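You operate a simulated robot arm through the tools that you are given. There is no shell and no other tool. Be economical: measure what you need, move in short steps, check, and stop when the job is done.

You are at the controls of a simulated two-armed robot. One attempt, no reset.

## Task
Fold the black reflector down, wipe it clean and fold it up again.
Fine: loosen the grey star knob first, tighten it after; red cloth, back where it lay; the yellow sensor's lamp ends green. Where these are worked on the way, their far stop is far enough and under half their travel is too little: black reflector, grey star knob. What is to be rubbed or washed off counts as gone when no trace of it is left.

It is judged by the outcome, as a careful person would: the job done as asked, and still so three seconds after it is handed in. It fails if anything else is knocked over, pushed out of place, dropped, spilled or broken. Flat cloth is picked up by pressing the open fingertips on it (5 to 10 N) and closing them slowly along it; thin cloth reads only 2 to 8 mm in the jaws.

## Robot
Two 6-joint arms with two-finger parallel grippers on one trunk, on a base that drives. Base frame: it is fixed to the floor where the robot stands at the start and does not move with it; the origin is under the middle of the robot, x ahead of it, y to its left, z up. Lengths are in m, angles in rad, forces in N, time in s.
The left shoulder is at the start at [-0.077, 0.177, 0.832], the right one opposite. With the tool pointing down near the work surface each hand reaches from about 0.26 to 0.74 m from the robot's upright axis, wherever it stands, measured 20 degrees to its own side. Places, roughly: black reflector [0.5, -0.1, 1]; grey star knob [0.5, 0, 0.9]; lamp switch [2.6, 3.3, 2.2]; red cloth (8x5x3 cm) [0.3, 0.1, 0.7]; yellow sensor [1, -0.1, 0.9]. Payload 1.57 kg a hand.
The tool frame of a hand sits at the grasp point between the pads (the TCP): z along the fingers, y along the line on which they close. The tips reach 0.03 m beyond it. The gripper opens to 0.08 m. The fingers are 0.017 m wide and 0.012 m thick; the gripper's body (0.04 by 0.082 m) begins 0.08 m behind the TCP.
Orientation is that of the tool frame in the base frame, as a unit quaternion [x, y, z, w]. With the fingers straight down and closing along the base's y, the tool's x points along the base's -x, its y along +y and its z along -z.

## Interface
- The arms move only by the tool drive_tool. It takes "left_deltas", "right_deltas" or both (then of equal length, played together; a hand with none holds still); each is a list of rows, each an object (a shift or turn left out is 0, a gripper value left out holds the last) with "offset": the shift along the base's x, y, z in m, a list of three; "turn": the turn, a rotation vector about the base's x, y, z in rad, a list of three; "jaw": the opening, from 0 (shut) to 1 (fully open). In form: [{"offset": [x, y, z], "turn": [ax, ay, az], "jaw": jaw}, ...]. A call has 1 to 20 rows; each row shifts and turns the commanded pose from where the row before left it. Each row takes 0.2 s and may step no farther than 0.05 m and 0.15 rad from the row before; otherwise, or with a gripper value out of range, the whole call is refused. Where a pose cannot be reached the arm comes as near as it can. A force on the tool above 90 N (or 10 N above the force at the start of the call, whichever is more), or a blocked arm, ends the call early, and 0.2 s more pass. The fingers move at their own pace (about 0.072 m/s each) and stop on an object; they squeeze with about 35 N. The grip force told is the motor's: it shows also when the fingers shut on nothing. Time passes only in rows, and 0.2 s behind the last, so rows that do not move let the fingers close. The reply holds the time, the measured pose of the TCP, the force on the tool along the base axes, the opening and the grip force, in the units named above and with some noise, with the torque about the TCP (base axes, N m) and any sound that the robot's microphone picked up.
- Cameras (640 x 400 px; columns grow to the right, rows downward): "scene" is now at [0.0335, 0.0068, 1.5698]; the picture's right is [0.01, -1.00, 0.00], its down [-0.75, -0.01, -0.66] and it looks along [0.66, 0.01, -0.76] (base axes); focal length 269 px, centre (320, 200). "left" rides on the left gripper at [0.072, 0.007, -0.122] in its tool frame; the picture's right is [-0.09, 1.00, 0.00], its down [-0.84, -0.08, -0.54] and it looks along [-0.54, -0.05, 0.84] (tool axes); focal length 238 px, centre (320, 200). "right" rides on the right gripper at [0.072, -0.007, -0.122] in its tool frame; the picture's right is [0.09, 1.00, 0.00], its down [-0.84, 0.08, -0.54] and it looks along [-0.54, 0.05, 0.84] (tool axes); focal length 238 px, centre (320, 200). There is no depth. A picture from a camera that has moved, and an enlarged one, comes with that camera's place and axes in the base frame and with its lens. The place of the scene camera against the robot may be out by one fixed shift of up to 0.018 m in any direction.
- camera(camera): a new picture of that camera. No time passes.
- move_column(by): slides the trunk up (or, below 0, down) by that many m; the arms and the scene camera ride with it, the base frame stays. It gives what a move gives, with no picture.
- steer(legs): drives the robot by 1 to 6 legs, each [ahead, left, turn to the left] in m, m and rad, along the robot's own axes; the way and the turn of a leg run together, so that a leg with both is an arc; at most 1.5 m and 3.142 rad a leg. The arms and the cameras ride along, it lands a little off, and it stops where it bumps. It gives what a move gives.
- turn_head(pan, tilt): turns the head with the scene camera to pan (to the left, within 2.496 rad either way) and tilt (down, from -0.506 to 1.204), counted from straight ahead of the robot. It gives what a move gives.
- enlarge(camera, box): a new picture of the part [left, top, right, bottom] of that camera's present view, enlarged. No time passes.
- job_done(): hands the job in; it is judged then, once.

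Go step by step. Nothing tells you exact positions but the pictures and the camera data: compare them with the known pose of the tool, close in by small moves and look again before you grip or let go. The budget is 120 turns and 108 pictures, counting those below and the enlarged ones. Unless the task says otherwise, let go and move clear before handing in, and close with one line.

The tools are called after ">>>" as name(argument=value, ...) on one line, values as JSON. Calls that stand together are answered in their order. drive_tool: Moves the arms, as the interface text tells. Its arguments: {"type":"object","properties":{"left_deltas":{"type":"array"},"right_deltas":{"type":"array"}},"required":[]} The other tools are called the same way: move_column (by) slides the trunk up or down; steer (legs) drives the base; turn_head (pan, tilt) turns the head that bears the scene camera; camera (camera) takes a picture; enlarge (camera, box) takes an enlarged picture of a part of a camera's view; job_done () hands the job in.

At the start:

```text
t: 0.0
left_eef_pos: [0.3249, 0.132, 1.3413]
left_ee_rot: [0.0, 1.0, 0.0, 0.0]
left_contact_force: [0.1, 0.8, 0.6]
left_ft_torque: [-0.03, -0.01, -0.02]
left_grip_width: 0.0796
left_gripper_force: 0.1
right_eef_pos: [0.3606, -0.2035, 1.3032]
right_ee_rot: [0.001, 1.0, 0.0, 0.0]
right_contact_force: [0.5, 0.8, -0.4]
right_ft_torque: [-0.02, 0.01, -0.03]
right_grip_width: 0.0799
right_gripper_force: 0.0
trunk travel left (down, up): [-0.275, 0.053]
robot x, y, heading: [0.0026, 0.0003, -0.006]
head pan, tilt: [0.014, 0.855]
```

scene: 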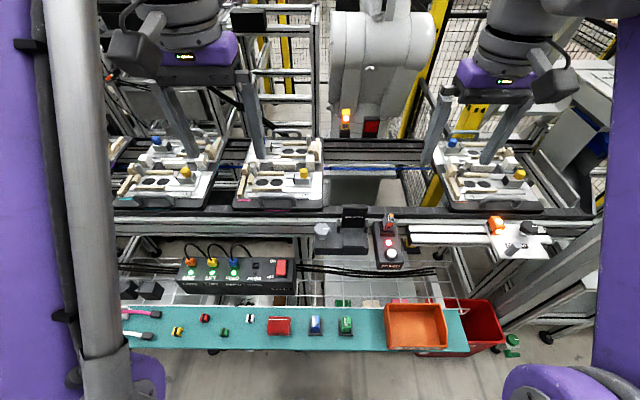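
right: 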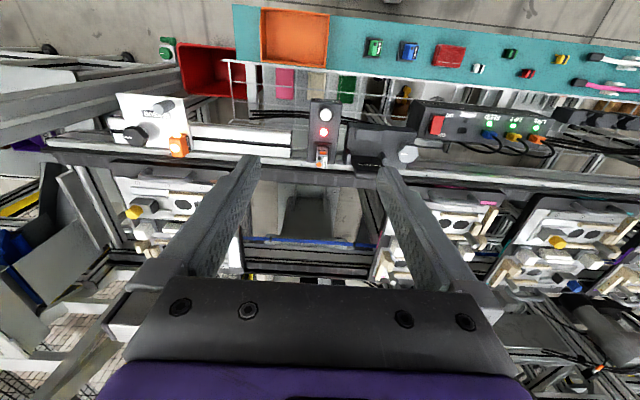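
left: 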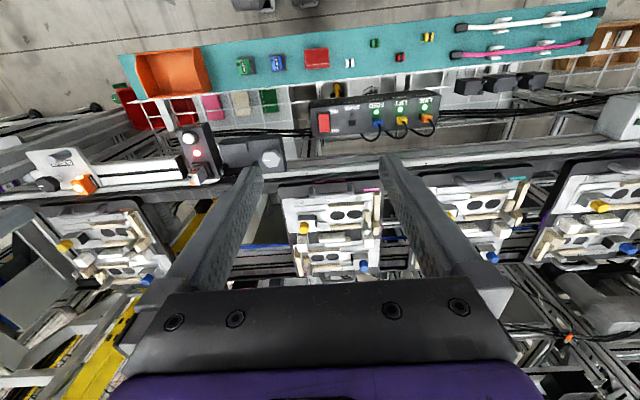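

I see a teal shelf with cloths and, behind it, a rail with a black bracket and a grey star knob, and a box with a lamp. I'll look closer before moving.

>>> enlarge(camera="scene", box=[290, 190, 450, 290])

>>> enlarge(camera="scene", box=[230, 290, 390, 390])

>>> enlarge(camera="scene", box=[310, 90, 410, 150])

```text
4.00 times, centred on (370, 240) of scene
camera zoom: at [0.0335, 0.0068, 1.5698], right [0.01, -1.0, 0.0], down [-0.75, -0.01, -0.66], along [0.66, 0.01, -0.76], focal length 1076 px, centre (120, 40)
```

zoom: 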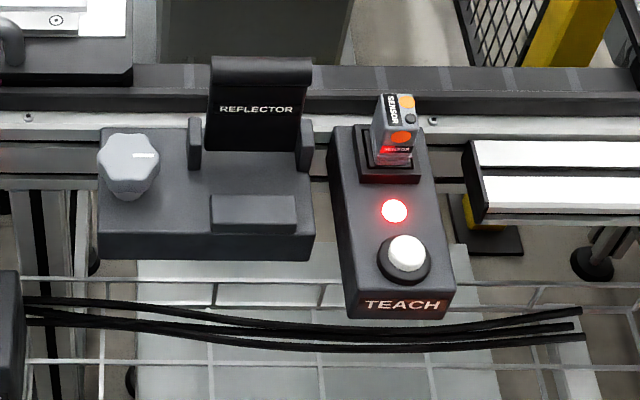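

```text
4.00 times, centred on (310, 340) of scene
camera zoom: at [0.0335, 0.0068, 1.5698], right [0.01, -1.0, 0.0], down [-0.75, -0.01, -0.66], along [0.66, 0.01, -0.76], focal length 1076 px, centre (360, -360)
```

zoom: 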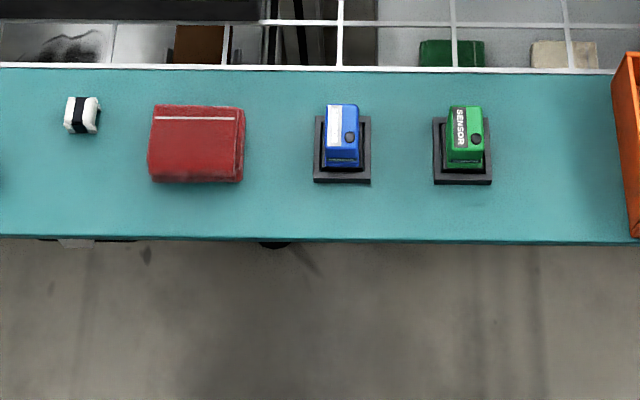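

```text
6.40 times, centred on (360, 120) of scene
camera zoom: at [0.0335, 0.0068, 1.5698], right [0.01, -1.0, 0.0], down [-0.75, -0.01, -0.66], along [0.66, 0.01, -0.76], focal length 1722 px, centre (64, 712)
```

zoom: 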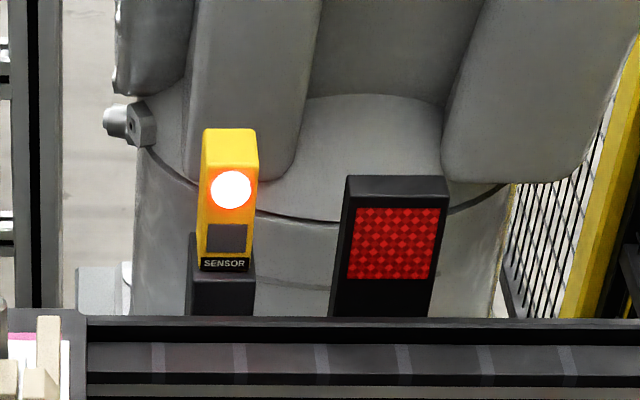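

The reflector stands upright on a bracket near (0.5, -0.08) with the star knob at about (0.49, 0.0). The yellow sensor behind it shows orange, and the red cloth lies folded on the shelf. I'll bring the left hand closer for a better view.

>>> drive_tool(left_deltas=[{"offset": [0.005, -0.01, -0.04]}, {"offset": [0.005, -0.02, -0.04]}, {"offset": [0.005, -0.02, -0.04]}, {"offset": [0.005, -0.02, -0.04]}, {"offset": [0.005, -0.02, -0.04]}, {"offset": [0.0, -0.01, -0.02]}])

>>> camera(camera="left")

>>> camera(camera="scene")

>>> camera(camera="right")

```text
t: 1.4
left_eef_pos: [0.3481, 0.0304, 1.1204]
left_ee_rot: [0.0, 1.0, 0.0, 0.0]
left_contact_force: [0.1, 0.1, 0.1]
left_ft_torque: [-0.02, 0.01, 0.0]
left_grip_width: 0.08
left_gripper_force: 0.1
right_eef_pos: [0.3599, -0.2031, 1.3034]
right_ee_rot: [0.001, 1.0, 0.0, 0.0]
right_contact_force: [-0.4, 0.3, 0.5]
right_ft_torque: [-0.02, -0.03, 0.02]
right_grip_width: 0.08
right_gripper_force: 0.0
trunk travel left (down, up): [-0.275, 0.053]
robot x, y, heading: [-0.0022, -0.0002, 0.004]
head pan, tilt: [0.014, 0.855]
```

```text
101 pictures are left
camera left: at [0.2755, 0.0382, 1.2421], right [0.09, 1.0, 0.0], down [0.84, -0.08, 0.54], along [0.54, -0.05, -0.84], focal length 238 px, centre (320, 200)
```

left: 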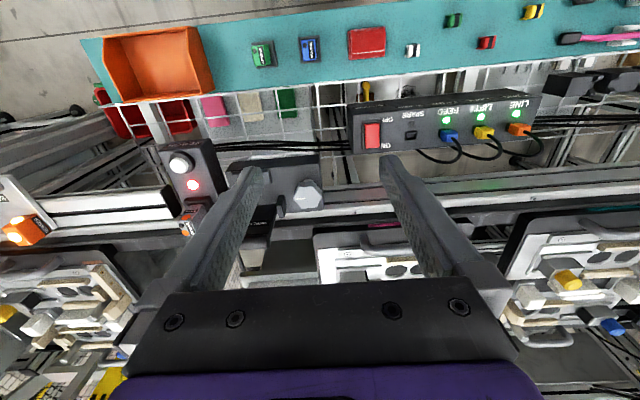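

```text
100 pictures are left
camera scene: at [0.0334, 0.0068, 1.5698], right [0.01, -1.0, 0.0], down [-0.75, -0.01, -0.66], along [0.66, 0.01, -0.76], focal length 269 px, centre (320, 200)
```

scene: 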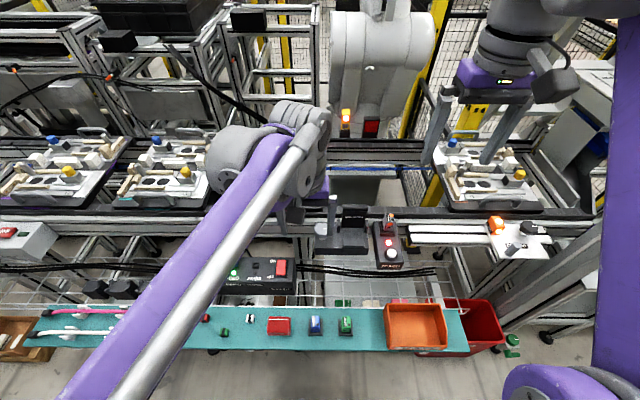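

```text
99 pictures are left
camera right: at [0.2887, -0.2091, 1.4246], right [-0.09, 1.0, 0.0], down [0.84, 0.08, 0.54], along [0.54, 0.05, -0.84], focal length 238 px, centre (320, 200)
```

right: 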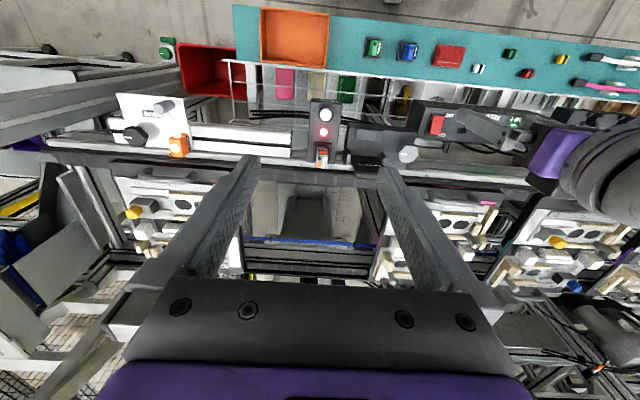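

The left hand is above the bracket, and triangulating puts the knob top at about (0.469, -0.002, 0.933). I'll zoom into the hand views for detail.

>>> enlarge(camera="left", box=[220, 140, 380, 240])

>>> enlarge(camera="right", box=[280, 90, 440, 190])

>>> enlarge(camera="scene", box=[290, 190, 450, 290])

```text
4.00 times, centred on (300, 190) of left
camera zoom: at [0.2755, 0.0382, 1.2421], right [0.09, 1.0, 0.0], down [0.84, -0.08, 0.54], along [0.54, -0.05, -0.84], focal length 953 px, centre (400, 240)
```

zoom: 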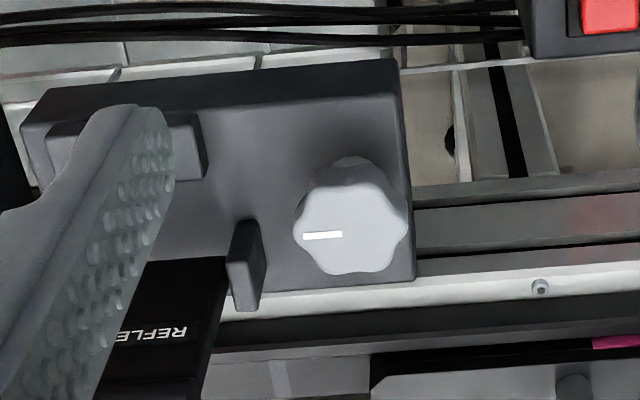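

```text
4.00 times, centred on (360, 140) of right
camera zoom: at [0.2887, -0.2091, 1.4246], right [-0.09, 1.0, 0.0], down [0.84, 0.08, 0.54], along [0.54, 0.05, -0.84], focal length 953 px, centre (160, 440)
```

zoom: 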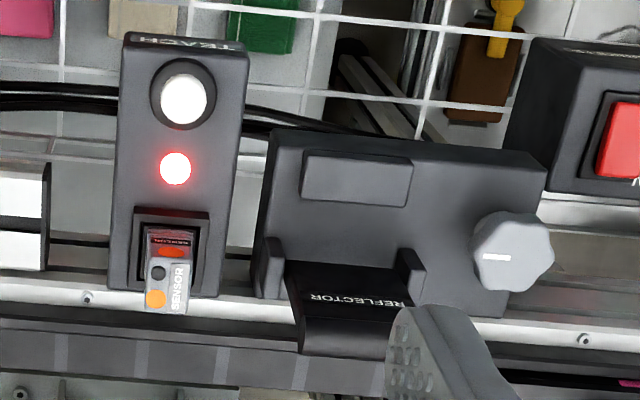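

```text
4.00 times, centred on (370, 240) of scene
camera zoom: at [0.0334, 0.0068, 1.5698], right [0.01, -1.0, 0.0], down [-0.75, -0.01, -0.66], along [0.66, 0.01, -0.76], focal length 1076 px, centre (120, 40)
```

zoom: 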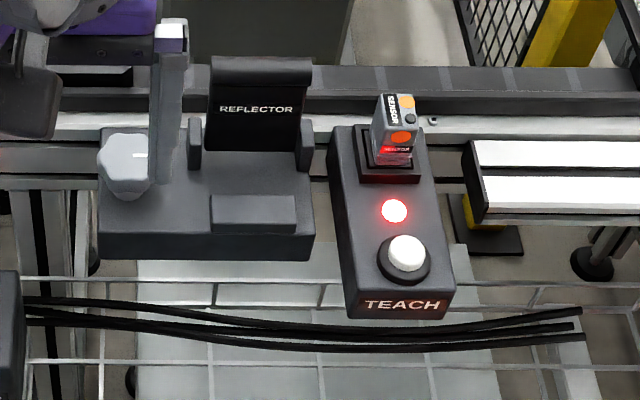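

The star knob has a vertical axis, sits at about (0.468, 0.002) with its top near z 0.93 and is about 43 mm across. I'll place the left hand above it, yawed 30° so its fingers clear the hinge ear during a counter-clockwise turn.

>>> drive_tool(left_deltas=[{"offset": [0.03, -0.007, -0.02], "turn": [0, 0, 0.131]}, {"offset": [0.03, -0.007, -0.02], "turn": [0, 0, 0.131]}, {"offset": [0.03, -0.007, -0.02], "turn": [0, 0, 0.131]}, {"offset": [0.03, -0.007, -0.02], "turn": [0, 0, 0.131]}, {"offset": [0, 0, -0.02]}])

>>> camera(camera="left")

>>> enlarge(camera="scene", box=[290, 190, 450, 290])

>>> enlarge(camera="right", box=[280, 90, 440, 190])

```text
t: 2.6
left_eef_pos: [0.4696, 0.0041, 1.0215]
left_ee_rot: [-0.26, 0.966, 0.0, 0.001]
left_contact_force: [0.8, 0.2, -0.4]
left_ft_torque: [0.06, -0.01, 0.0]
left_grip_width: 0.08
left_gripper_force: 0.0
right_eef_pos: [0.3599, -0.2036, 1.3038]
right_ee_rot: [-0.001, 1.0, 0.0, 0.0]
right_contact_force: [-0.1, -0.2, 0.3]
right_ft_torque: [0.03, -0.05, 0.03]
right_grip_width: 0.0802
right_gripper_force: 0.0
trunk travel left (down, up): [-0.275, 0.053]
robot x, y, heading: [-0.0019, -0.0002, -0.002]
head pan, tilt: [0.014, 0.855]
```

```text
95 pictures are left
camera left: at [0.4032, -0.0258, 1.1426], right [-0.42, 0.91, 0.0], down [0.76, 0.35, 0.54], along [0.49, 0.23, -0.84], focal length 238 px, centre (320, 200)
```

left: 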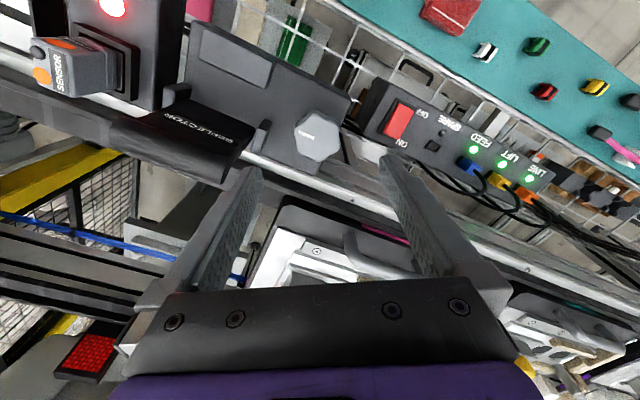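

```text
4.00 times, centred on (370, 240) of scene
camera zoom: at [0.0328, 0.0071, 1.5698], right [0.01, -1.0, 0.0], down [-0.75, -0.01, -0.66], along [0.66, 0.01, -0.75], focal length 1076 px, centre (120, 40)
```

zoom: 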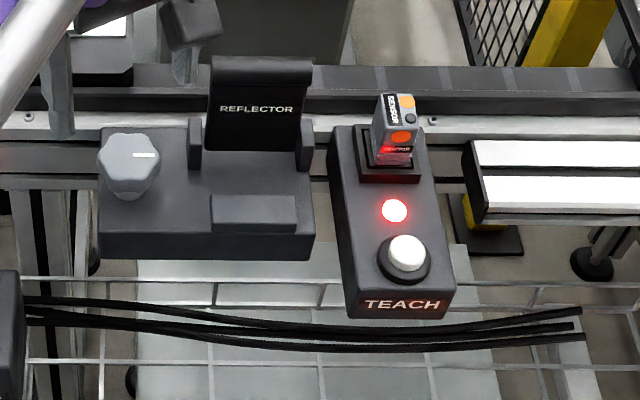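

```text
4.00 times, centred on (360, 140) of right
camera zoom: at [0.2881, -0.2088, 1.4247], right [-0.09, 1.0, 0.0], down [0.84, 0.08, 0.54], along [0.54, 0.05, -0.84], focal length 953 px, centre (160, 440)
```

zoom: 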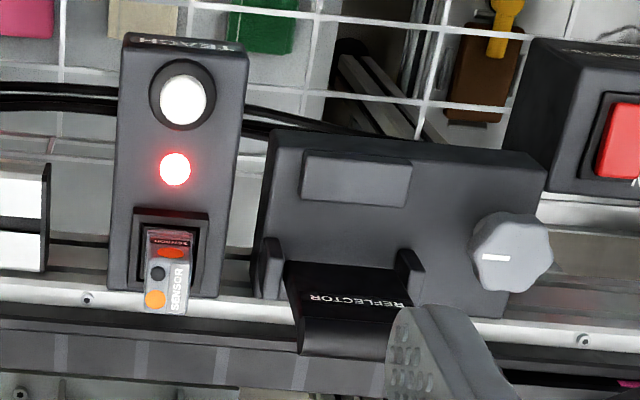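

The knob is confirmed at about (0.466, 0.002). I'll narrow the jaw to clear the ear and descend over the knob.

>>> drive_tool(left_deltas=[{"offset": [-0.003, -0.002, 0], "jaw": 0.7}, {"offset": [0, 0, -0.02]}, {"offset": [0, 0, -0.02]}, {"offset": [0, 0, -0.02]}, {"offset": [0, 0, -0.014]}, {}])

>>> camera(camera="left")

>>> enlarge(camera="scene", box=[290, 190, 450, 290])

>>> enlarge(camera="right", box=[280, 90, 440, 190])

```text
t: 4.0
left_eef_pos: [0.4666, 0.0011, 0.9475]
left_ee_rot: [-0.259, 0.966, -0.001, 0.0]
left_contact_force: [0.4, -0.6, -0.8]
left_ft_torque: [-0.02, -0.02, 0.01]
left_grip_width: 0.0562
left_gripper_force: 0.0
right_eef_pos: [0.3607, -0.2036, 1.3026]
right_ee_rot: [0.0, 1.0, 0.0, 0.0]
right_contact_force: [0.4, -0.4, 0.4]
right_ft_torque: [0.02, 0.0, 0.02]
right_grip_width: 0.0801
right_gripper_force: 0.1
trunk travel left (down, up): [-0.275, 0.053]
robot x, y, heading: [-0.0021, -0.0031, -0.003]
head pan, tilt: [0.014, 0.855]
```

```text
92 pictures are left
camera left: at [0.4006, -0.0288, 1.0681], right [-0.42, 0.91, 0.0], down [0.76, 0.35, 0.54], along [0.49, 0.23, -0.84], focal length 238 px, centre (320, 200)
```

left: 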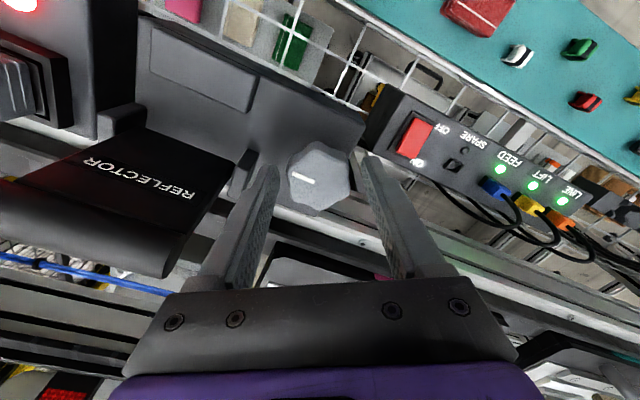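

```text
4.00 times, centred on (370, 240) of scene
camera zoom: at [0.0334, 0.0069, 1.5698], right [0.01, -1.0, 0.0], down [-0.75, -0.01, -0.66], along [0.66, 0.01, -0.76], focal length 1076 px, centre (120, 40)
```

zoom: 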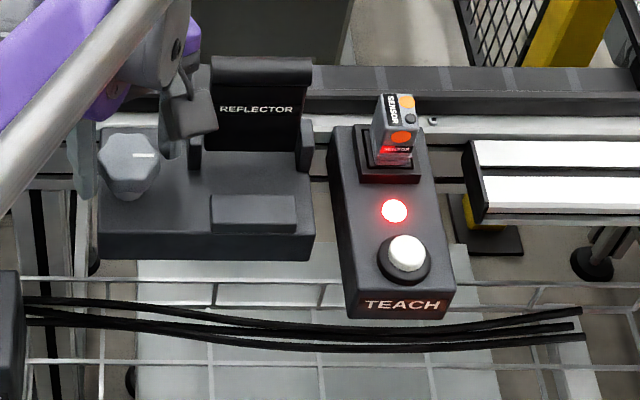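

```text
4.00 times, centred on (360, 140) of right
camera zoom: at [0.2887, -0.209, 1.4246], right [-0.09, 1.0, 0.0], down [0.84, 0.08, 0.54], along [0.54, 0.05, -0.84], focal length 953 px, centre (160, 440)
```

zoom: 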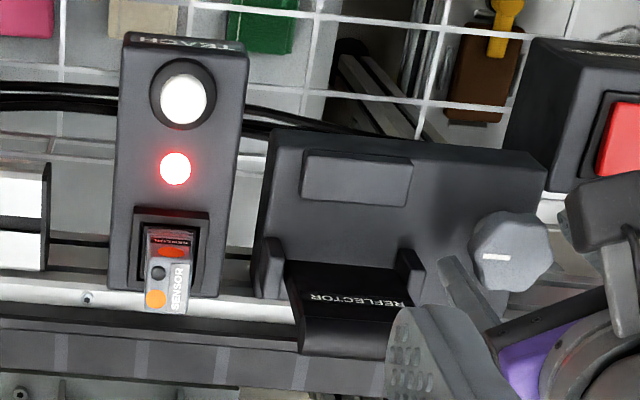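

The fingers straddle the knob. I'll go 5 mm lower and close.

>>> drive_tool(left_deltas=[{"offset": [-0.001, 0.0, -0.005]}, {"jaw": 0.0}, {}, {}])

>>> enlarge(camera="left", box=[240, 110, 400, 210])

```text
t: 5.0
left_eef_pos: [0.4664, 0.0, 0.942]
left_ee_rot: [-0.259, 0.966, 0.0, 0.0]
left_contact_force: [9.7, -10.7, 7.0]
left_ft_torque: [-0.44, -0.12, -0.01]
left_grip_width: 0.0418
left_gripper_force: 44.9
right_eef_pos: [0.3604, -0.2051, 1.3027]
right_ee_rot: [0.0, 1.0, 0.002, 0.0]
right_contact_force: [0.1, 0.9, 0.2]
right_ft_torque: [-0.02, -0.02, -0.01]
right_grip_width: 0.08
right_gripper_force: 0.0
trunk travel left (down, up): [-0.275, 0.053]
robot x, y, heading: [-0.0006, -0.0031, 0.001]
head pan, tilt: [0.014, 0.855]
```

```text
4.00 times, centred on (320, 160) of left
camera zoom: at [0.4003, -0.03, 1.0634], right [-0.42, 0.91, 0.0], down [0.76, 0.35, 0.54], along [0.49, 0.23, -0.84], focal length 953 px, centre (320, 360)
```

zoom: 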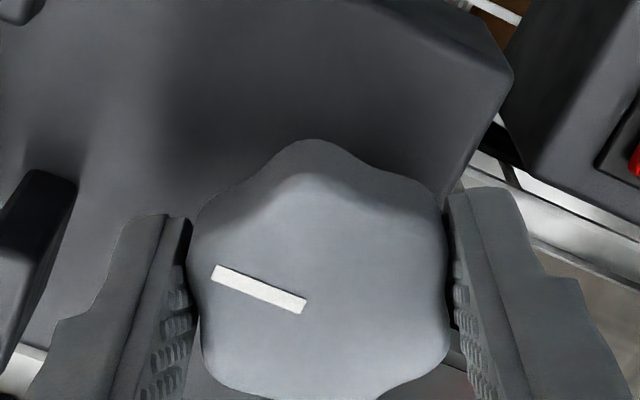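

Gripped at 42 mm. I'll relieve the side load with a small shift and turn counter-clockwise in steps.

>>> drive_tool(left_deltas=[{"offset": [0.0005, -0.001, 0]}, {"turn": [0, 0, 0.1]}, {"turn": [0, 0, 0.1]}, {"turn": [0, 0, 0.1]}, {"turn": [0, 0, 0.1]}])

>>> enlarge(camera="left", box=[240, 110, 400, 210])

```text
t: 6.2
left_eef_pos: [0.4656, -0.0014, 0.9419]
left_ee_rot: [-0.446, 0.895, 0.002, -0.001]
left_contact_force: [4.8, -11.3, -3.0]
left_ft_torque: [0.09, -0.2, -0.04]
left_grip_width: 0.0417
left_gripper_force: 44.8
right_eef_pos: [0.3602, -0.2059, 1.3028]
right_ee_rot: [0.0, 1.0, 0.001, 0.0]
right_contact_force: [0.2, 0.6, -1.4]
right_ft_torque: [0.03, 0.01, 0.0]
right_grip_width: 0.0801
right_gripper_force: 0.1
trunk travel left (down, up): [-0.275, 0.053]
robot x, y, heading: [0.0023, -0.0032, 0.002]
head pan, tilt: [0.014, 0.855]
```

```text
4.00 times, centred on (320, 160) of left
camera zoom: at [0.4182, -0.0541, 1.0634], right [-0.74, 0.67, 0.0], down [0.57, 0.62, 0.54], along [0.36, 0.4, -0.84], focal length 953 px, centre (320, 360)
```

zoom: 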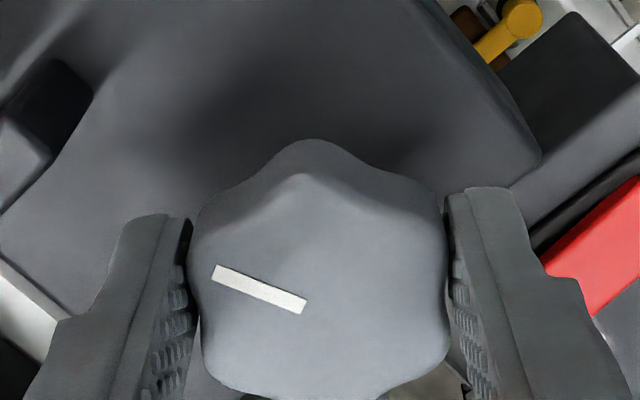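

The knob turns with the hand easily. I'll continue counter-clockwise.

>>> drive_tool(left_deltas=[{"offset": [0.0, -0.0005, 0], "turn": [0, 0, 0.1]}, {"turn": [0, 0, 0.1]}, {"turn": [0, 0, 0.1]}, {"turn": [0, 0, 0.1]}, {"turn": [0, 0, 0.1]}, {"turn": [0, 0, 0.1]}, {"turn": [0, 0, 0.1]}, {"turn": [0, 0, 0.1]}])

>>> enlarge(camera="left", box=[240, 110, 400, 210])

```text
t: 8.0
left_eef_pos: [0.4688, -0.0007, 0.9418]
left_ee_rot: [0.76, -0.65, 0.0, 0.0]
left_contact_force: [19.7, -16.7, 1.3]
left_ft_torque: [-0.67, 0.14, -0.04]
left_grip_width: 0.0415
left_gripper_force: 45.3
right_eef_pos: [0.3626, -0.2061, 1.3024]
right_ee_rot: [0.0, 1.0, 0.002, -0.001]
right_contact_force: [1.1, -0.2, 0.2]
right_ft_torque: [0.0, -0.03, 0.0]
right_grip_width: 0.0801
right_gripper_force: 0.1
trunk travel left (down, up): [-0.275, 0.053]
robot x, y, heading: [0.0038, -0.0015, 0.002]
head pan, tilt: [0.014, 0.855]
```

```text
4.00 times, centred on (320, 160) of left
camera zoom: at [0.4729, -0.0732, 1.0634], right [-1.0, -0.06, 0.0], down [-0.05, 0.84, 0.54], along [-0.03, 0.54, -0.84], focal length 953 px, centre (320, 360)
```

zoom: 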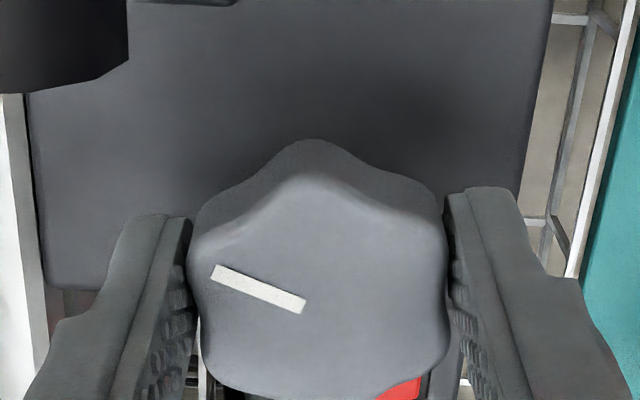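

About 69° turned so far and there is no stop yet. I'll continue and ease the side load.

>>> drive_tool(left_deltas=[{"offset": [0.001, -0.001, 0], "turn": [0, 0, 0.1]}, {"turn": [0, 0, 0.1]}, {"turn": [0, 0, 0.1]}, {"turn": [0, 0, 0.1]}, {"turn": [0, 0, 0.1]}, {"turn": [0, 0, 0.1]}])

>>> enlarge(camera="left", box=[240, 110, 400, 210])

```text
t: 9.4
left_eef_pos: [0.4694, -0.0001, 0.9428]
left_ee_rot: [0.918, -0.396, 0.0, -0.001]
left_contact_force: [28.0, -5.5, 13.0]
left_ft_torque: [0.6, 0.36, -0.01]
left_grip_width: 0.0417
left_gripper_force: 45.0
right_eef_pos: [0.3637, -0.2037, 1.3019]
right_ee_rot: [-0.001, 1.0, 0.0, -0.001]
right_contact_force: [-0.8, 0.5, -0.8]
right_ft_torque: [-0.01, 0.02, 0.01]
right_grip_width: 0.0799
right_gripper_force: 0.1
trunk travel left (down, up): [-0.275, 0.053]
robot x, y, heading: [0.0034, -0.001, -0.002]
head pan, tilt: [0.014, 0.855]
```

```text
4.00 times, centred on (320, 160) of left
camera zoom: at [0.5139, -0.0574, 1.0634], right [-0.79, -0.62, 0.0], down [-0.52, 0.66, 0.54], along [-0.33, 0.43, -0.84], focal length 953 px, centre (320, 360)
```

zoom: 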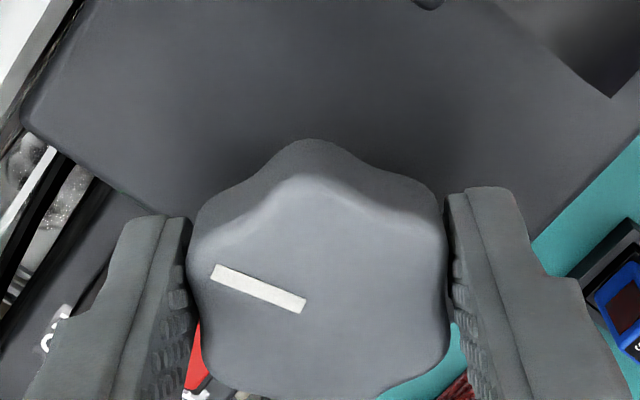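

About 103° turned and still no torque. I'll ease the side load and continue a little further.

>>> drive_tool(left_deltas=[{"offset": [0.002, 0, -0.001]}, {"turn": [0, 0, 0.1]}, {"turn": [0, 0, 0.1]}, {"turn": [0, 0, 0.1]}, {"turn": [0, 0, 0.1]}])

>>> enlarge(camera="left", box=[240, 110, 400, 210])

>>> enlarge(camera="right", box=[280, 90, 440, 190])

```text
t: 10.6
left_eef_pos: [0.4695, 0.0001, 0.9423]
left_ee_rot: [0.972, -0.234, 0.001, 0.003]
left_contact_force: [16.5, -1.1, 27.2]
left_ft_torque: [-0.12, -0.5, -0.47]
left_grip_width: 0.0419
left_gripper_force: 45.2
left hand out of reach, approached as far as the arm can: row 5
right_eef_pos: [0.3602, -0.2036, 1.3029]
right_ee_rot: [0.001, 1.0, 0.001, 0.001]
right_contact_force: [0.3, -0.1, -0.1]
right_ft_torque: [0.02, 0.03, -0.01]
right_grip_width: 0.08
right_gripper_force: 0.0
trunk travel left (down, up): [-0.275, 0.053]
robot x, y, heading: [0.0019, 0.0026, 0.001]
head pan, tilt: [0.014, 0.855]
```

```text
4.00 times, centred on (320, 160) of left
camera zoom: at [0.5304, -0.0374, 1.0629], right [-0.54, -0.84, 0.0], down [-0.71, 0.45, 0.54], along [-0.46, 0.29, -0.84], focal length 953 px, centre (320, 360)
```

zoom: 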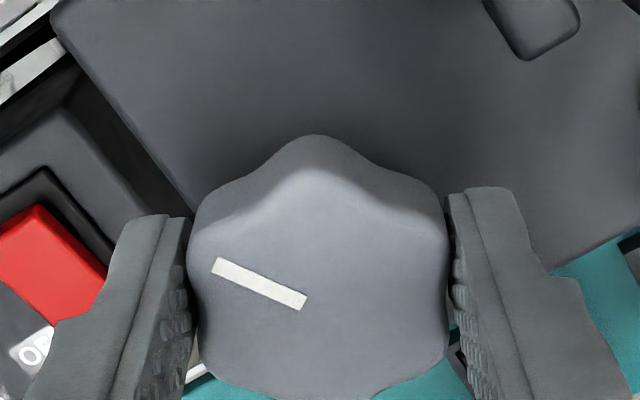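

```text
4.00 times, centred on (360, 140) of right
camera zoom: at [0.2891, -0.2092, 1.4245], right [-0.09, 1.0, 0.0], down [0.84, 0.08, 0.54], along [0.54, 0.05, -0.84], focal length 953 px, centre (160, 440)
```

zoom: 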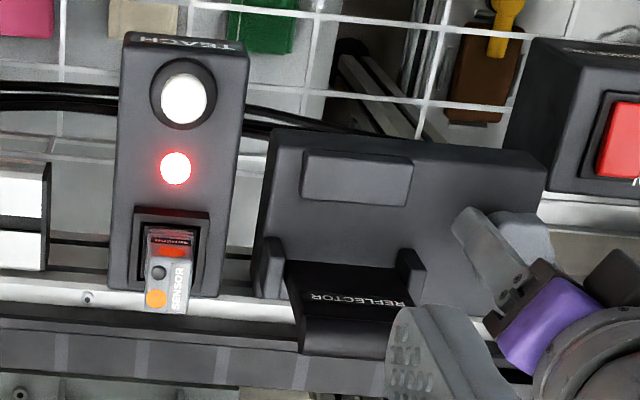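

Torque now resists the turn (-0.47 N m) at about 123°, though the reach limit was also reported there. I'll release, back the hand off by 60° and re-grip to check whether this is really the stop.

>>> drive_tool(left_deltas=[{"turn": [0, 0, -0.05], "jaw": 0.7}, {"jaw": 0.7}, {"offset": [0, 0, 0.02], "turn": [0, 0, -0.13]}, {"offset": [0, 0, 0.01], "turn": [0, 0, -0.13]}, {"turn": [0, 0, -0.13]}, {"turn": [0, 0, -0.13]}, {"turn": [0, 0, -0.13]}, {"turn": [0, 0, -0.13]}, {"turn": [0, 0, -0.13]}, {"turn": [0, 0, -0.137]}])

>>> camera(camera="left")

>>> enlarge(camera="scene", box=[290, 190, 450, 290])

```text
t: 12.8
left_eef_pos: [0.4686, -0.0014, 0.972]
left_ee_rot: [-0.706, 0.708, 0.001, -0.001]
left_contact_force: [-0.8, -1.0, -0.2]
left_ft_torque: [-0.02, -0.03, -0.01]
left_grip_width: 0.056
left_gripper_force: 0.1
right_eef_pos: [0.3598, -0.2034, 1.3025]
right_ee_rot: [0.0, 1.0, 0.0, 0.001]
right_contact_force: [0.2, -0.5, -0.7]
right_ft_torque: [0.0, 0.02, 0.04]
right_grip_width: 0.08
right_gripper_force: 0.2
trunk travel left (down, up): [-0.275, 0.053]
robot x, y, heading: [-0.0023, 0.001, -0.001]
head pan, tilt: [0.014, 0.855]
```

```text
83 pictures are left
camera left: at [0.4623, -0.072, 1.0931], right [-1.0, 0.1, 0.0], down [0.08, 0.84, 0.54], along [0.05, 0.54, -0.84], focal length 238 px, centre (320, 200)
```

left: 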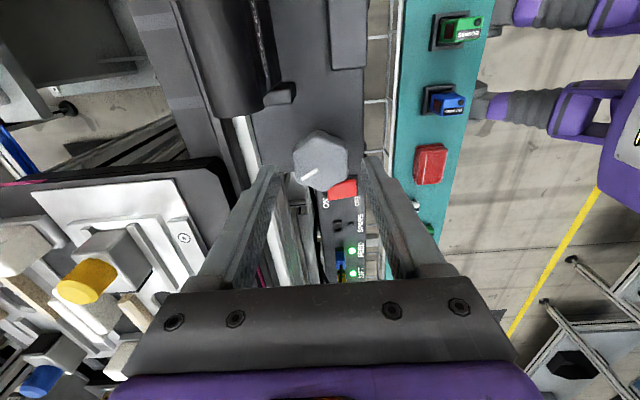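

```text
4.00 times, centred on (370, 240) of scene
camera zoom: at [0.0335, 0.0069, 1.5698], right [0.01, -1.0, 0.0], down [-0.75, -0.01, -0.66], along [0.66, 0.01, -0.76], focal length 1076 px, centre (120, 40)
```

zoom: 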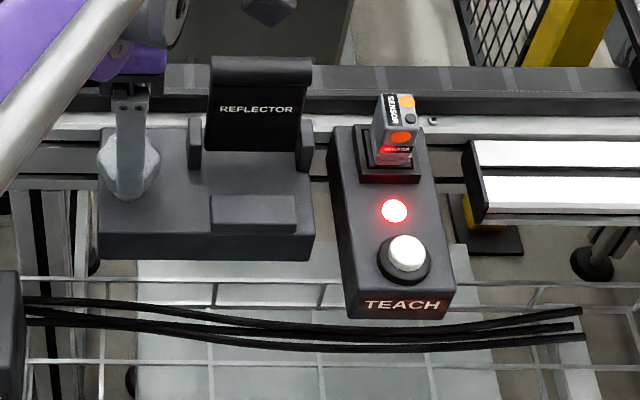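

The marker now points about 125–130° from its start. I'll re-grip and try further.

>>> drive_tool(left_deltas=[{"offset": [-0.001, 0.001, -0.02]}, {"offset": [0, 0, -0.01]}, {"jaw": 0}, {}, {"turn": [0, 0, 0.07]}, {"turn": [0, 0, 0.07]}, {"turn": [0, 0, 0.07]}])

>>> enlarge(camera="left", box=[240, 110, 400, 210])

```text
t: 14.4
left_eef_pos: [0.4683, 0.001, 0.9423]
left_ee_rot: [0.778, -0.629, -0.001, 0.002]
left_contact_force: [-4.4, 0.3, -0.7]
left_ft_torque: [0.03, -0.07, -0.36]
left_grip_width: 0.0407
left_gripper_force: 45.1
right_eef_pos: [0.3599, -0.2028, 1.3023]
right_ee_rot: [0.0, 1.0, -0.001, 0.0]
right_contact_force: [0.0, 1.5, -0.6]
right_ft_torque: [-0.01, 0.01, -0.02]
right_grip_width: 0.08
right_gripper_force: 0.0
trunk travel left (down, up): [-0.275, 0.053]
robot x, y, heading: [-0.0015, 0.0005, -0.002]
head pan, tilt: [0.014, 0.855]
```

```text
4.00 times, centred on (320, 160) of left
camera zoom: at [0.4771, -0.0701, 1.0634], right [-0.99, -0.12, 0.0], down [-0.1, 0.84, 0.54], along [-0.07, 0.54, -0.84], focal length 953 px, centre (320, 360)
```

zoom: 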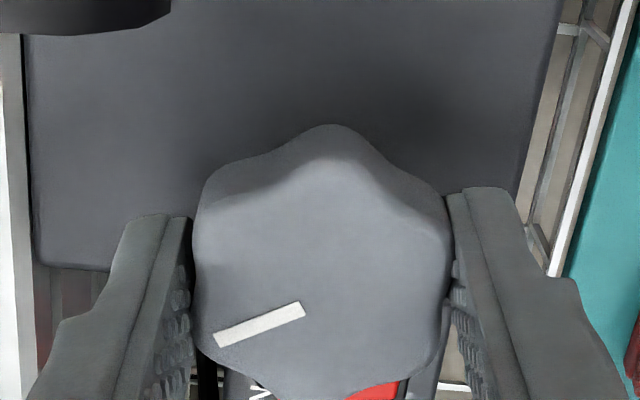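

The stop is confirmed: the knob resisted at the same absolute angle, so it is fully loosened. I'll release it, withdraw the left hand toward the cloth side and bring the right hand over the reflector.

>>> drive_tool(left_deltas=[{"turn": [0, 0, -0.05], "jaw": 0.7}, {"jaw": 0.7}, {"offset": [0, 0, 0.03], "turn": [0, 0, -0.1]}, {"offset": [0, 0.0, 0.04], "turn": [0, 0, -0.14]}, {"offset": [-0.01, 0.02, 0.03], "turn": [0, 0, -0.14]}, {"offset": [-0.02, 0.03, 0], "turn": [0, 0, -0.14]}, {"offset": [-0.02, 0.03, 0], "turn": [0, 0, -0.14]}, {"offset": [-0.03, 0.03, 0], "turn": [0, 0, -0.14]}, {"offset": [-0.03, 0.02, 0], "turn": [0, 0, -0.14]}, {"offset": [-0.03, 0.0, 0], "turn": [0, 0, -0.14]}, {"offset": [-0.02, 0, 0], "turn": [0, 0, -0.14]}, {"turn": [0, 0, -0.14]}, {"turn": [0, 0, -0.14]}, {"turn": [0, 0, -0.14]}, {"turn": [0, 0, -0.14]}], right_deltas=[{}, {}, {}, {}, {}, {}, {}, {"offset": [0.01, 0.014, -0.029]}, {"offset": [0.01, 0.014, -0.029]}, {"offset": [0.01, 0.014, -0.029]}, {"offset": [0.01, 0.014, -0.029]}, {"offset": [0.01, 0.014, -0.029]}, {"offset": [0.01, 0.014, -0.029]}, {"offset": [0.01, 0.014, -0.029]}, {"offset": [0.01, 0.014, -0.029]}])

>>> camera(camera="right")

>>> camera(camera="left")

>>> camera(camera="scene")

```text
t: 17.6
left_eef_pos: [0.3075, 0.1317, 1.0421]
left_ee_rot: [0.026, 1.0, 0.002, -0.001]
left_contact_force: [1.2, 0.6, -0.3]
left_ft_torque: [-0.04, 0.02, 0.03]
left_grip_width: 0.0561
left_gripper_force: 0.1
right_eef_pos: [0.4412, -0.092, 1.0702]
right_ee_rot: [0.0, 1.0, 0.0, -0.001]
right_contact_force: [-0.4, 1.1, 0.3]
right_ft_torque: [-0.03, 0.01, 0.0]
right_grip_width: 0.0799
right_gripper_force: 0.2
trunk travel left (down, up): [-0.275, 0.053]
robot x, y, heading: [0.0011, 0.0012, 0.002]
head pan, tilt: [0.014, 0.855]
```

```text
80 pictures are left
camera right: at [0.3694, -0.0979, 1.1917], right [-0.09, 1.0, 0.0], down [0.84, 0.08, 0.54], along [0.54, 0.05, -0.84], focal length 238 px, centre (320, 200)
```

right: 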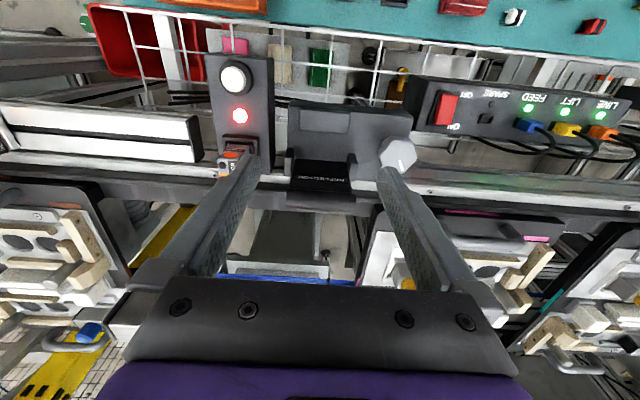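

```text
79 pictures are left
camera left: at [0.2362, 0.1412, 1.1632], right [0.14, 0.99, 0.0], down [0.83, -0.12, 0.54], along [0.54, -0.07, -0.84], focal length 238 px, centre (320, 200)
```

left: 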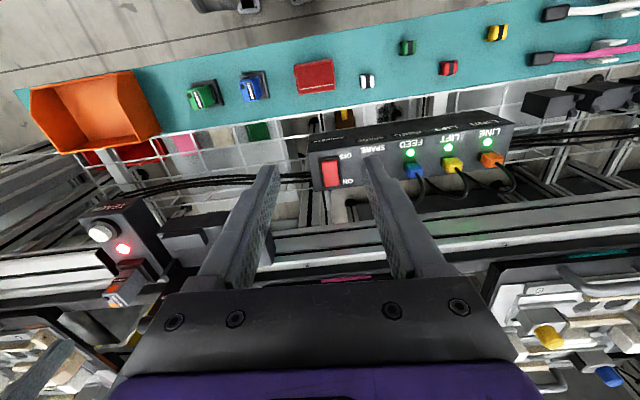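

```text
78 pictures are left
camera scene: at [0.0342, 0.0071, 1.5698], right [0.01, -1.0, 0.0], down [-0.76, -0.01, -0.66], along [0.66, 0.01, -0.76], focal length 269 px, centre (320, 200)
```

scene: 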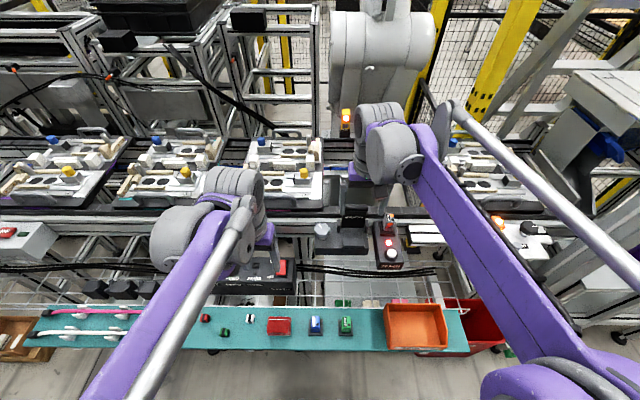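

>>> enlarge(camera="right", box=[240, 80, 440, 220])

```text
2.86 times, centred on (340, 150) of right
camera zoom: at [0.3694, -0.0979, 1.1917], right [-0.09, 1.0, 0.0], down [0.84, 0.08, 0.54], along [0.54, 0.05, -0.84], focal length 681 px, centre (263, 343)
```

zoom: 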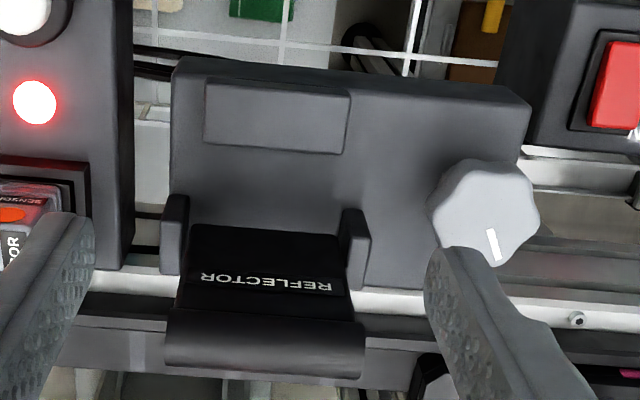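

The reflector has a thick bar along its top, spanning y from -0.123 to -0.044 at about x 0.518, z 0.965. I'll put the closed right fingertips behind the bar so I can push it toward the robot.

>>> drive_tool(right_deltas=[{"offset": [0.04, 0.004, 0], "jaw": 0}, {"offset": [0.04, 0.004, 0]}, {"offset": [0.045, 0.0, 0]}, {"offset": [0, 0, -0.03]}, {"offset": [0, 0, -0.03]}, {"offset": [0, 0, -0.02]}, {}])

>>> camera(camera="right")

>>> enlarge(camera="scene", box=[290, 190, 450, 290])

>>> enlarge(camera="left", box=[60, 180, 320, 340])

```text
t: 19.2
left_eef_pos: [0.3076, 0.1321, 1.0417]
left_ee_rot: [0.025, 1.0, 0.002, 0.0]
left_contact_force: [-0.6, -0.6, -0.4]
left_ft_torque: [-0.02, -0.02, 0.01]
left_grip_width: 0.0561
left_gripper_force: 0.1
right_eef_pos: [0.5659, -0.0831, 0.9904]
right_ee_rot: [-0.001, 1.0, 0.0, 0.001]
right_contact_force: [-0.8, -0.1, -0.2]
right_ft_torque: [0.0, -0.06, -0.01]
right_grip_width: 0.0
right_gripper_force: 21.4
trunk travel left (down, up): [-0.275, 0.053]
robot x, y, heading: [0.0029, -0.0013, -0.0]
head pan, tilt: [0.014, 0.855]
```

```text
76 pictures are left
camera right: at [0.4945, -0.0885, 1.1123], right [-0.09, 1.0, 0.0], down [0.84, 0.08, 0.54], along [0.54, 0.05, -0.84], focal length 238 px, centre (320, 200)
```

right: 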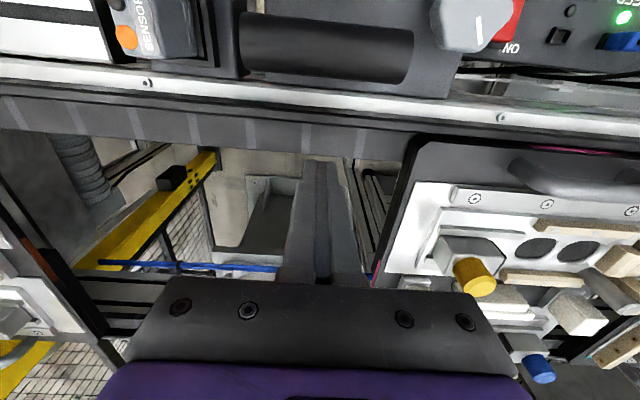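

```text
4.00 times, centred on (370, 240) of scene
camera zoom: at [0.0333, 0.0069, 1.5698], right [0.01, -1.0, 0.0], down [-0.75, -0.01, -0.66], along [0.66, 0.01, -0.75], focal length 1076 px, centre (120, 40)
```

zoom: 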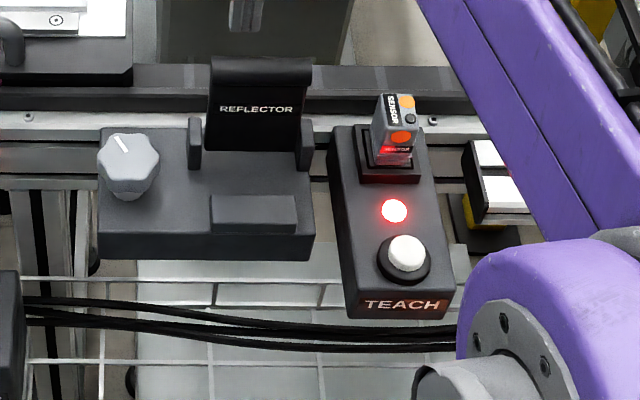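

```text
2.46 times, centred on (190, 260) of left
camera zoom: at [0.2355, 0.1408, 1.1633], right [0.14, 0.99, 0.0], down [0.83, -0.12, 0.54], along [0.54, -0.07, -0.84], focal length 587 px, centre (640, 52)
```

zoom: 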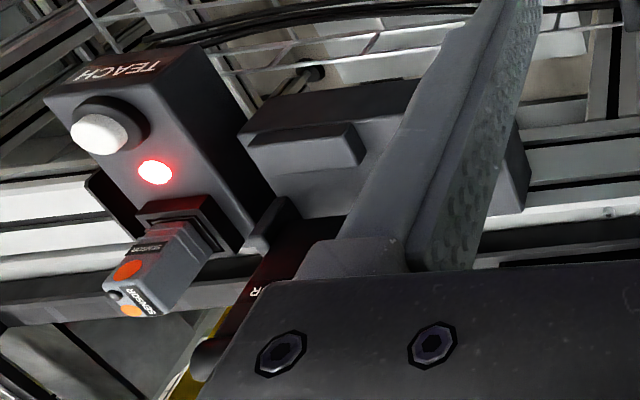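

Re-triangulating, the bar sits higher, at about z 1.0 and x 0.497, with y from -0.12 to -0.052. I'll raise the tip slightly and push it gently toward the robot to about 40°.

>>> drive_tool(right_deltas=[{"offset": [-0.03, 0, 0.028]}, {"offset": [-0.02, 0, 0.0]}, {"offset": [-0.012, 0, 0.0]}, {"offset": [-0.013, 0, 0.0]}, {"offset": [-0.013, 0, -0.001]}, {"offset": [-0.013, 0, -0.003]}])

>>> camera(camera="right")

>>> enlarge(camera="scene", box=[290, 190, 450, 290])

>>> enlarge(camera="left", box=[60, 180, 320, 340])

```text
t: 20.6
left_eef_pos: [0.3074, 0.1304, 1.0419]
left_ee_rot: [0.025, 1.0, 0.002, 0.0]
left_contact_force: [-0.4, 0.0, -0.7]
left_ft_torque: [-0.01, 0.0, 0.01]
left_grip_width: 0.0561
left_gripper_force: 0.0
right_eef_pos: [0.4636, -0.0833, 1.0145]
right_ee_rot: [0.0, 1.0, 0.0, -0.001]
right_contact_force: [0.4, 0.1, -0.3]
right_ft_torque: [0.01, -0.02, -0.02]
right_grip_width: 0.0
right_gripper_force: 21.5
trunk travel left (down, up): [-0.275, 0.053]
robot x, y, heading: [-0.0004, 0.0019, -0.0]
head pan, tilt: [0.014, 0.855]
```

```text
73 pictures are left
camera right: at [0.3918, -0.0887, 1.1362], right [-0.09, 1.0, 0.0], down [0.84, 0.08, 0.54], along [0.54, 0.05, -0.84], focal length 238 px, centre (320, 200)
```

right: 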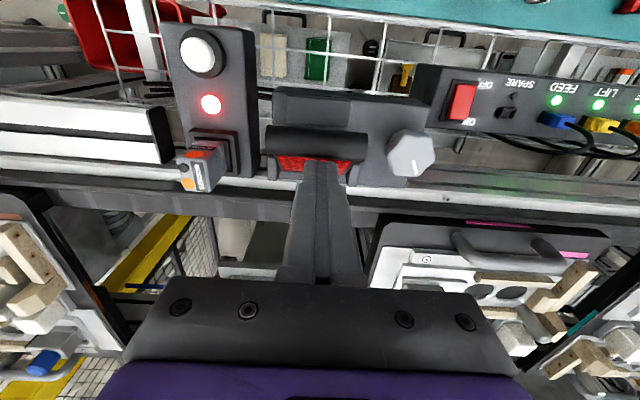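

```text
4.00 times, centred on (370, 240) of scene
camera zoom: at [0.0329, 0.0068, 1.5698], right [0.01, -1.0, 0.0], down [-0.75, -0.01, -0.66], along [0.66, 0.01, -0.75], focal length 1076 px, centre (120, 40)
```

zoom: 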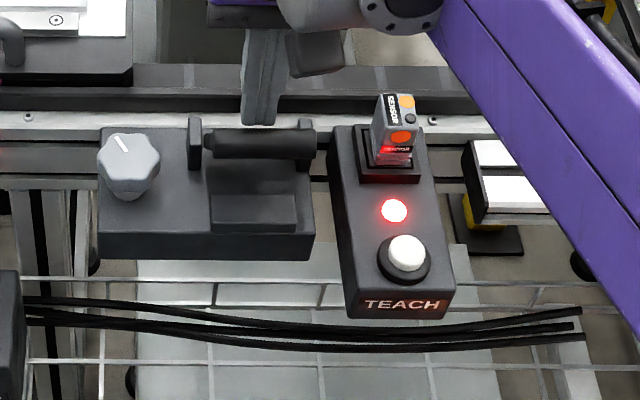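

```text
2.46 times, centred on (190, 260) of left
camera zoom: at [0.2352, 0.1408, 1.1633], right [0.14, 0.99, 0.0], down [0.83, -0.12, 0.54], along [0.54, -0.07, -0.84], focal length 587 px, centre (640, 52)
```

zoom: 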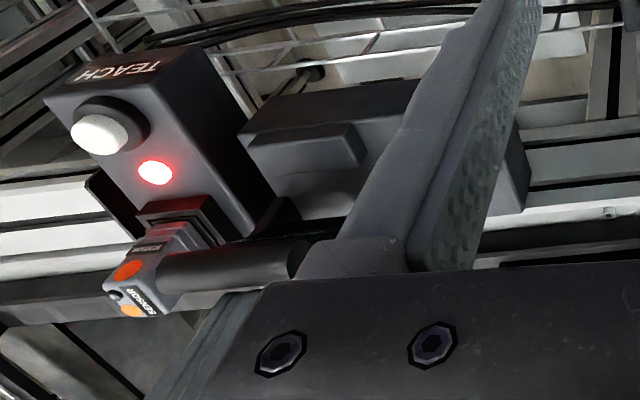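

The reflector folds easily and shows its red face. The arc model fits, so I'll follow it down to the rest.

>>> drive_tool(right_deltas=[{"offset": [-0.01, 0, -0.008]}, {"offset": [-0.008, 0, -0.0105]}, {"offset": [-0.006, 0, -0.0115]}, {"offset": [-0.006, 0, -0.0115]}, {"offset": [-0.002, 0, -0.008]}, {"offset": [0, 0, -0.004]}])

>>> camera(camera="right")

>>> enlarge(camera="scene", box=[290, 190, 450, 290])

```text
t: 22.0
left_eef_pos: [0.3076, 0.1298, 1.042]
left_ee_rot: [0.026, 1.0, 0.002, 0.0]
left_contact_force: [-0.2, 0.4, 0.2]
left_ft_torque: [0.0, 0.03, -0.01]
left_grip_width: 0.0558
left_gripper_force: 0.0
right_eef_pos: [0.4328, -0.0829, 0.9611]
right_ee_rot: [0.0, 1.0, 0.0, 0.0]
right_contact_force: [0.2, 0.4, 0.5]
right_ft_torque: [0.02, 0.01, -0.01]
right_grip_width: 0.0001
right_gripper_force: 21.0
trunk travel left (down, up): [-0.275, 0.053]
robot x, y, heading: [0.0031, -0.0017, 0.0]
head pan, tilt: [0.014, 0.855]
```

```text
70 pictures are left
camera right: at [0.361, -0.089, 1.0829], right [-0.09, 1.0, 0.0], down [0.84, 0.08, 0.54], along [0.54, 0.05, -0.84], focal length 238 px, centre (320, 200)
```

right: 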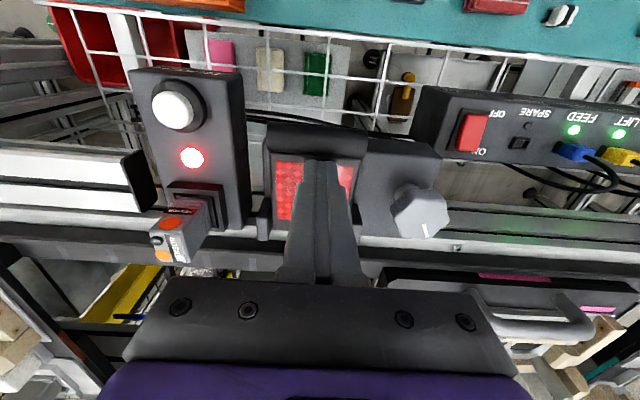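

```text
4.00 times, centred on (370, 240) of scene
camera zoom: at [0.0336, 0.0069, 1.5698], right [0.01, -1.0, 0.0], down [-0.76, -0.01, -0.66], along [0.66, 0.01, -0.76], focal length 1076 px, centre (120, 40)
```

zoom: 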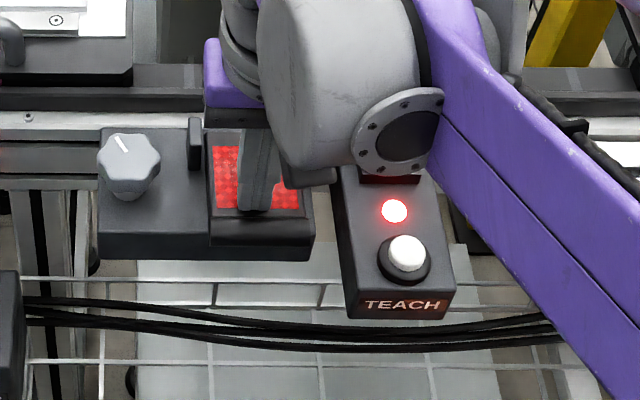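

It's nearly flat. I'll press lightly to the stop and then retreat the right hand upward.

>>> drive_tool(right_deltas=[{"offset": [0, 0, -0.004]}, {"offset": [0, 0, -0.003]}, {"offset": [0, 0, -0.003]}])

```text
t: 22.8
left_eef_pos: [0.3074, 0.1306, 1.0418]
left_ee_rot: [0.025, 1.0, 0.002, 0.0]
left_contact_force: [0.6, 0.3, 0.4]
left_ft_torque: [0.02, 0.01, 0.04]
left_grip_width: 0.0559
left_gripper_force: 0.1
right_eef_pos: [0.431, -0.0826, 0.9517]
right_ee_rot: [0.001, 1.0, 0.0, -0.001]
right_contact_force: [0.3, 0.1, 0.0]
right_ft_torque: [0.02, -0.02, -0.01]
right_grip_width: 0.0001
right_gripper_force: 21.3
trunk travel left (down, up): [-0.275, 0.053]
robot x, y, heading: [0.0019, -0.0007, 0.001]
head pan, tilt: [0.014, 0.855]
```

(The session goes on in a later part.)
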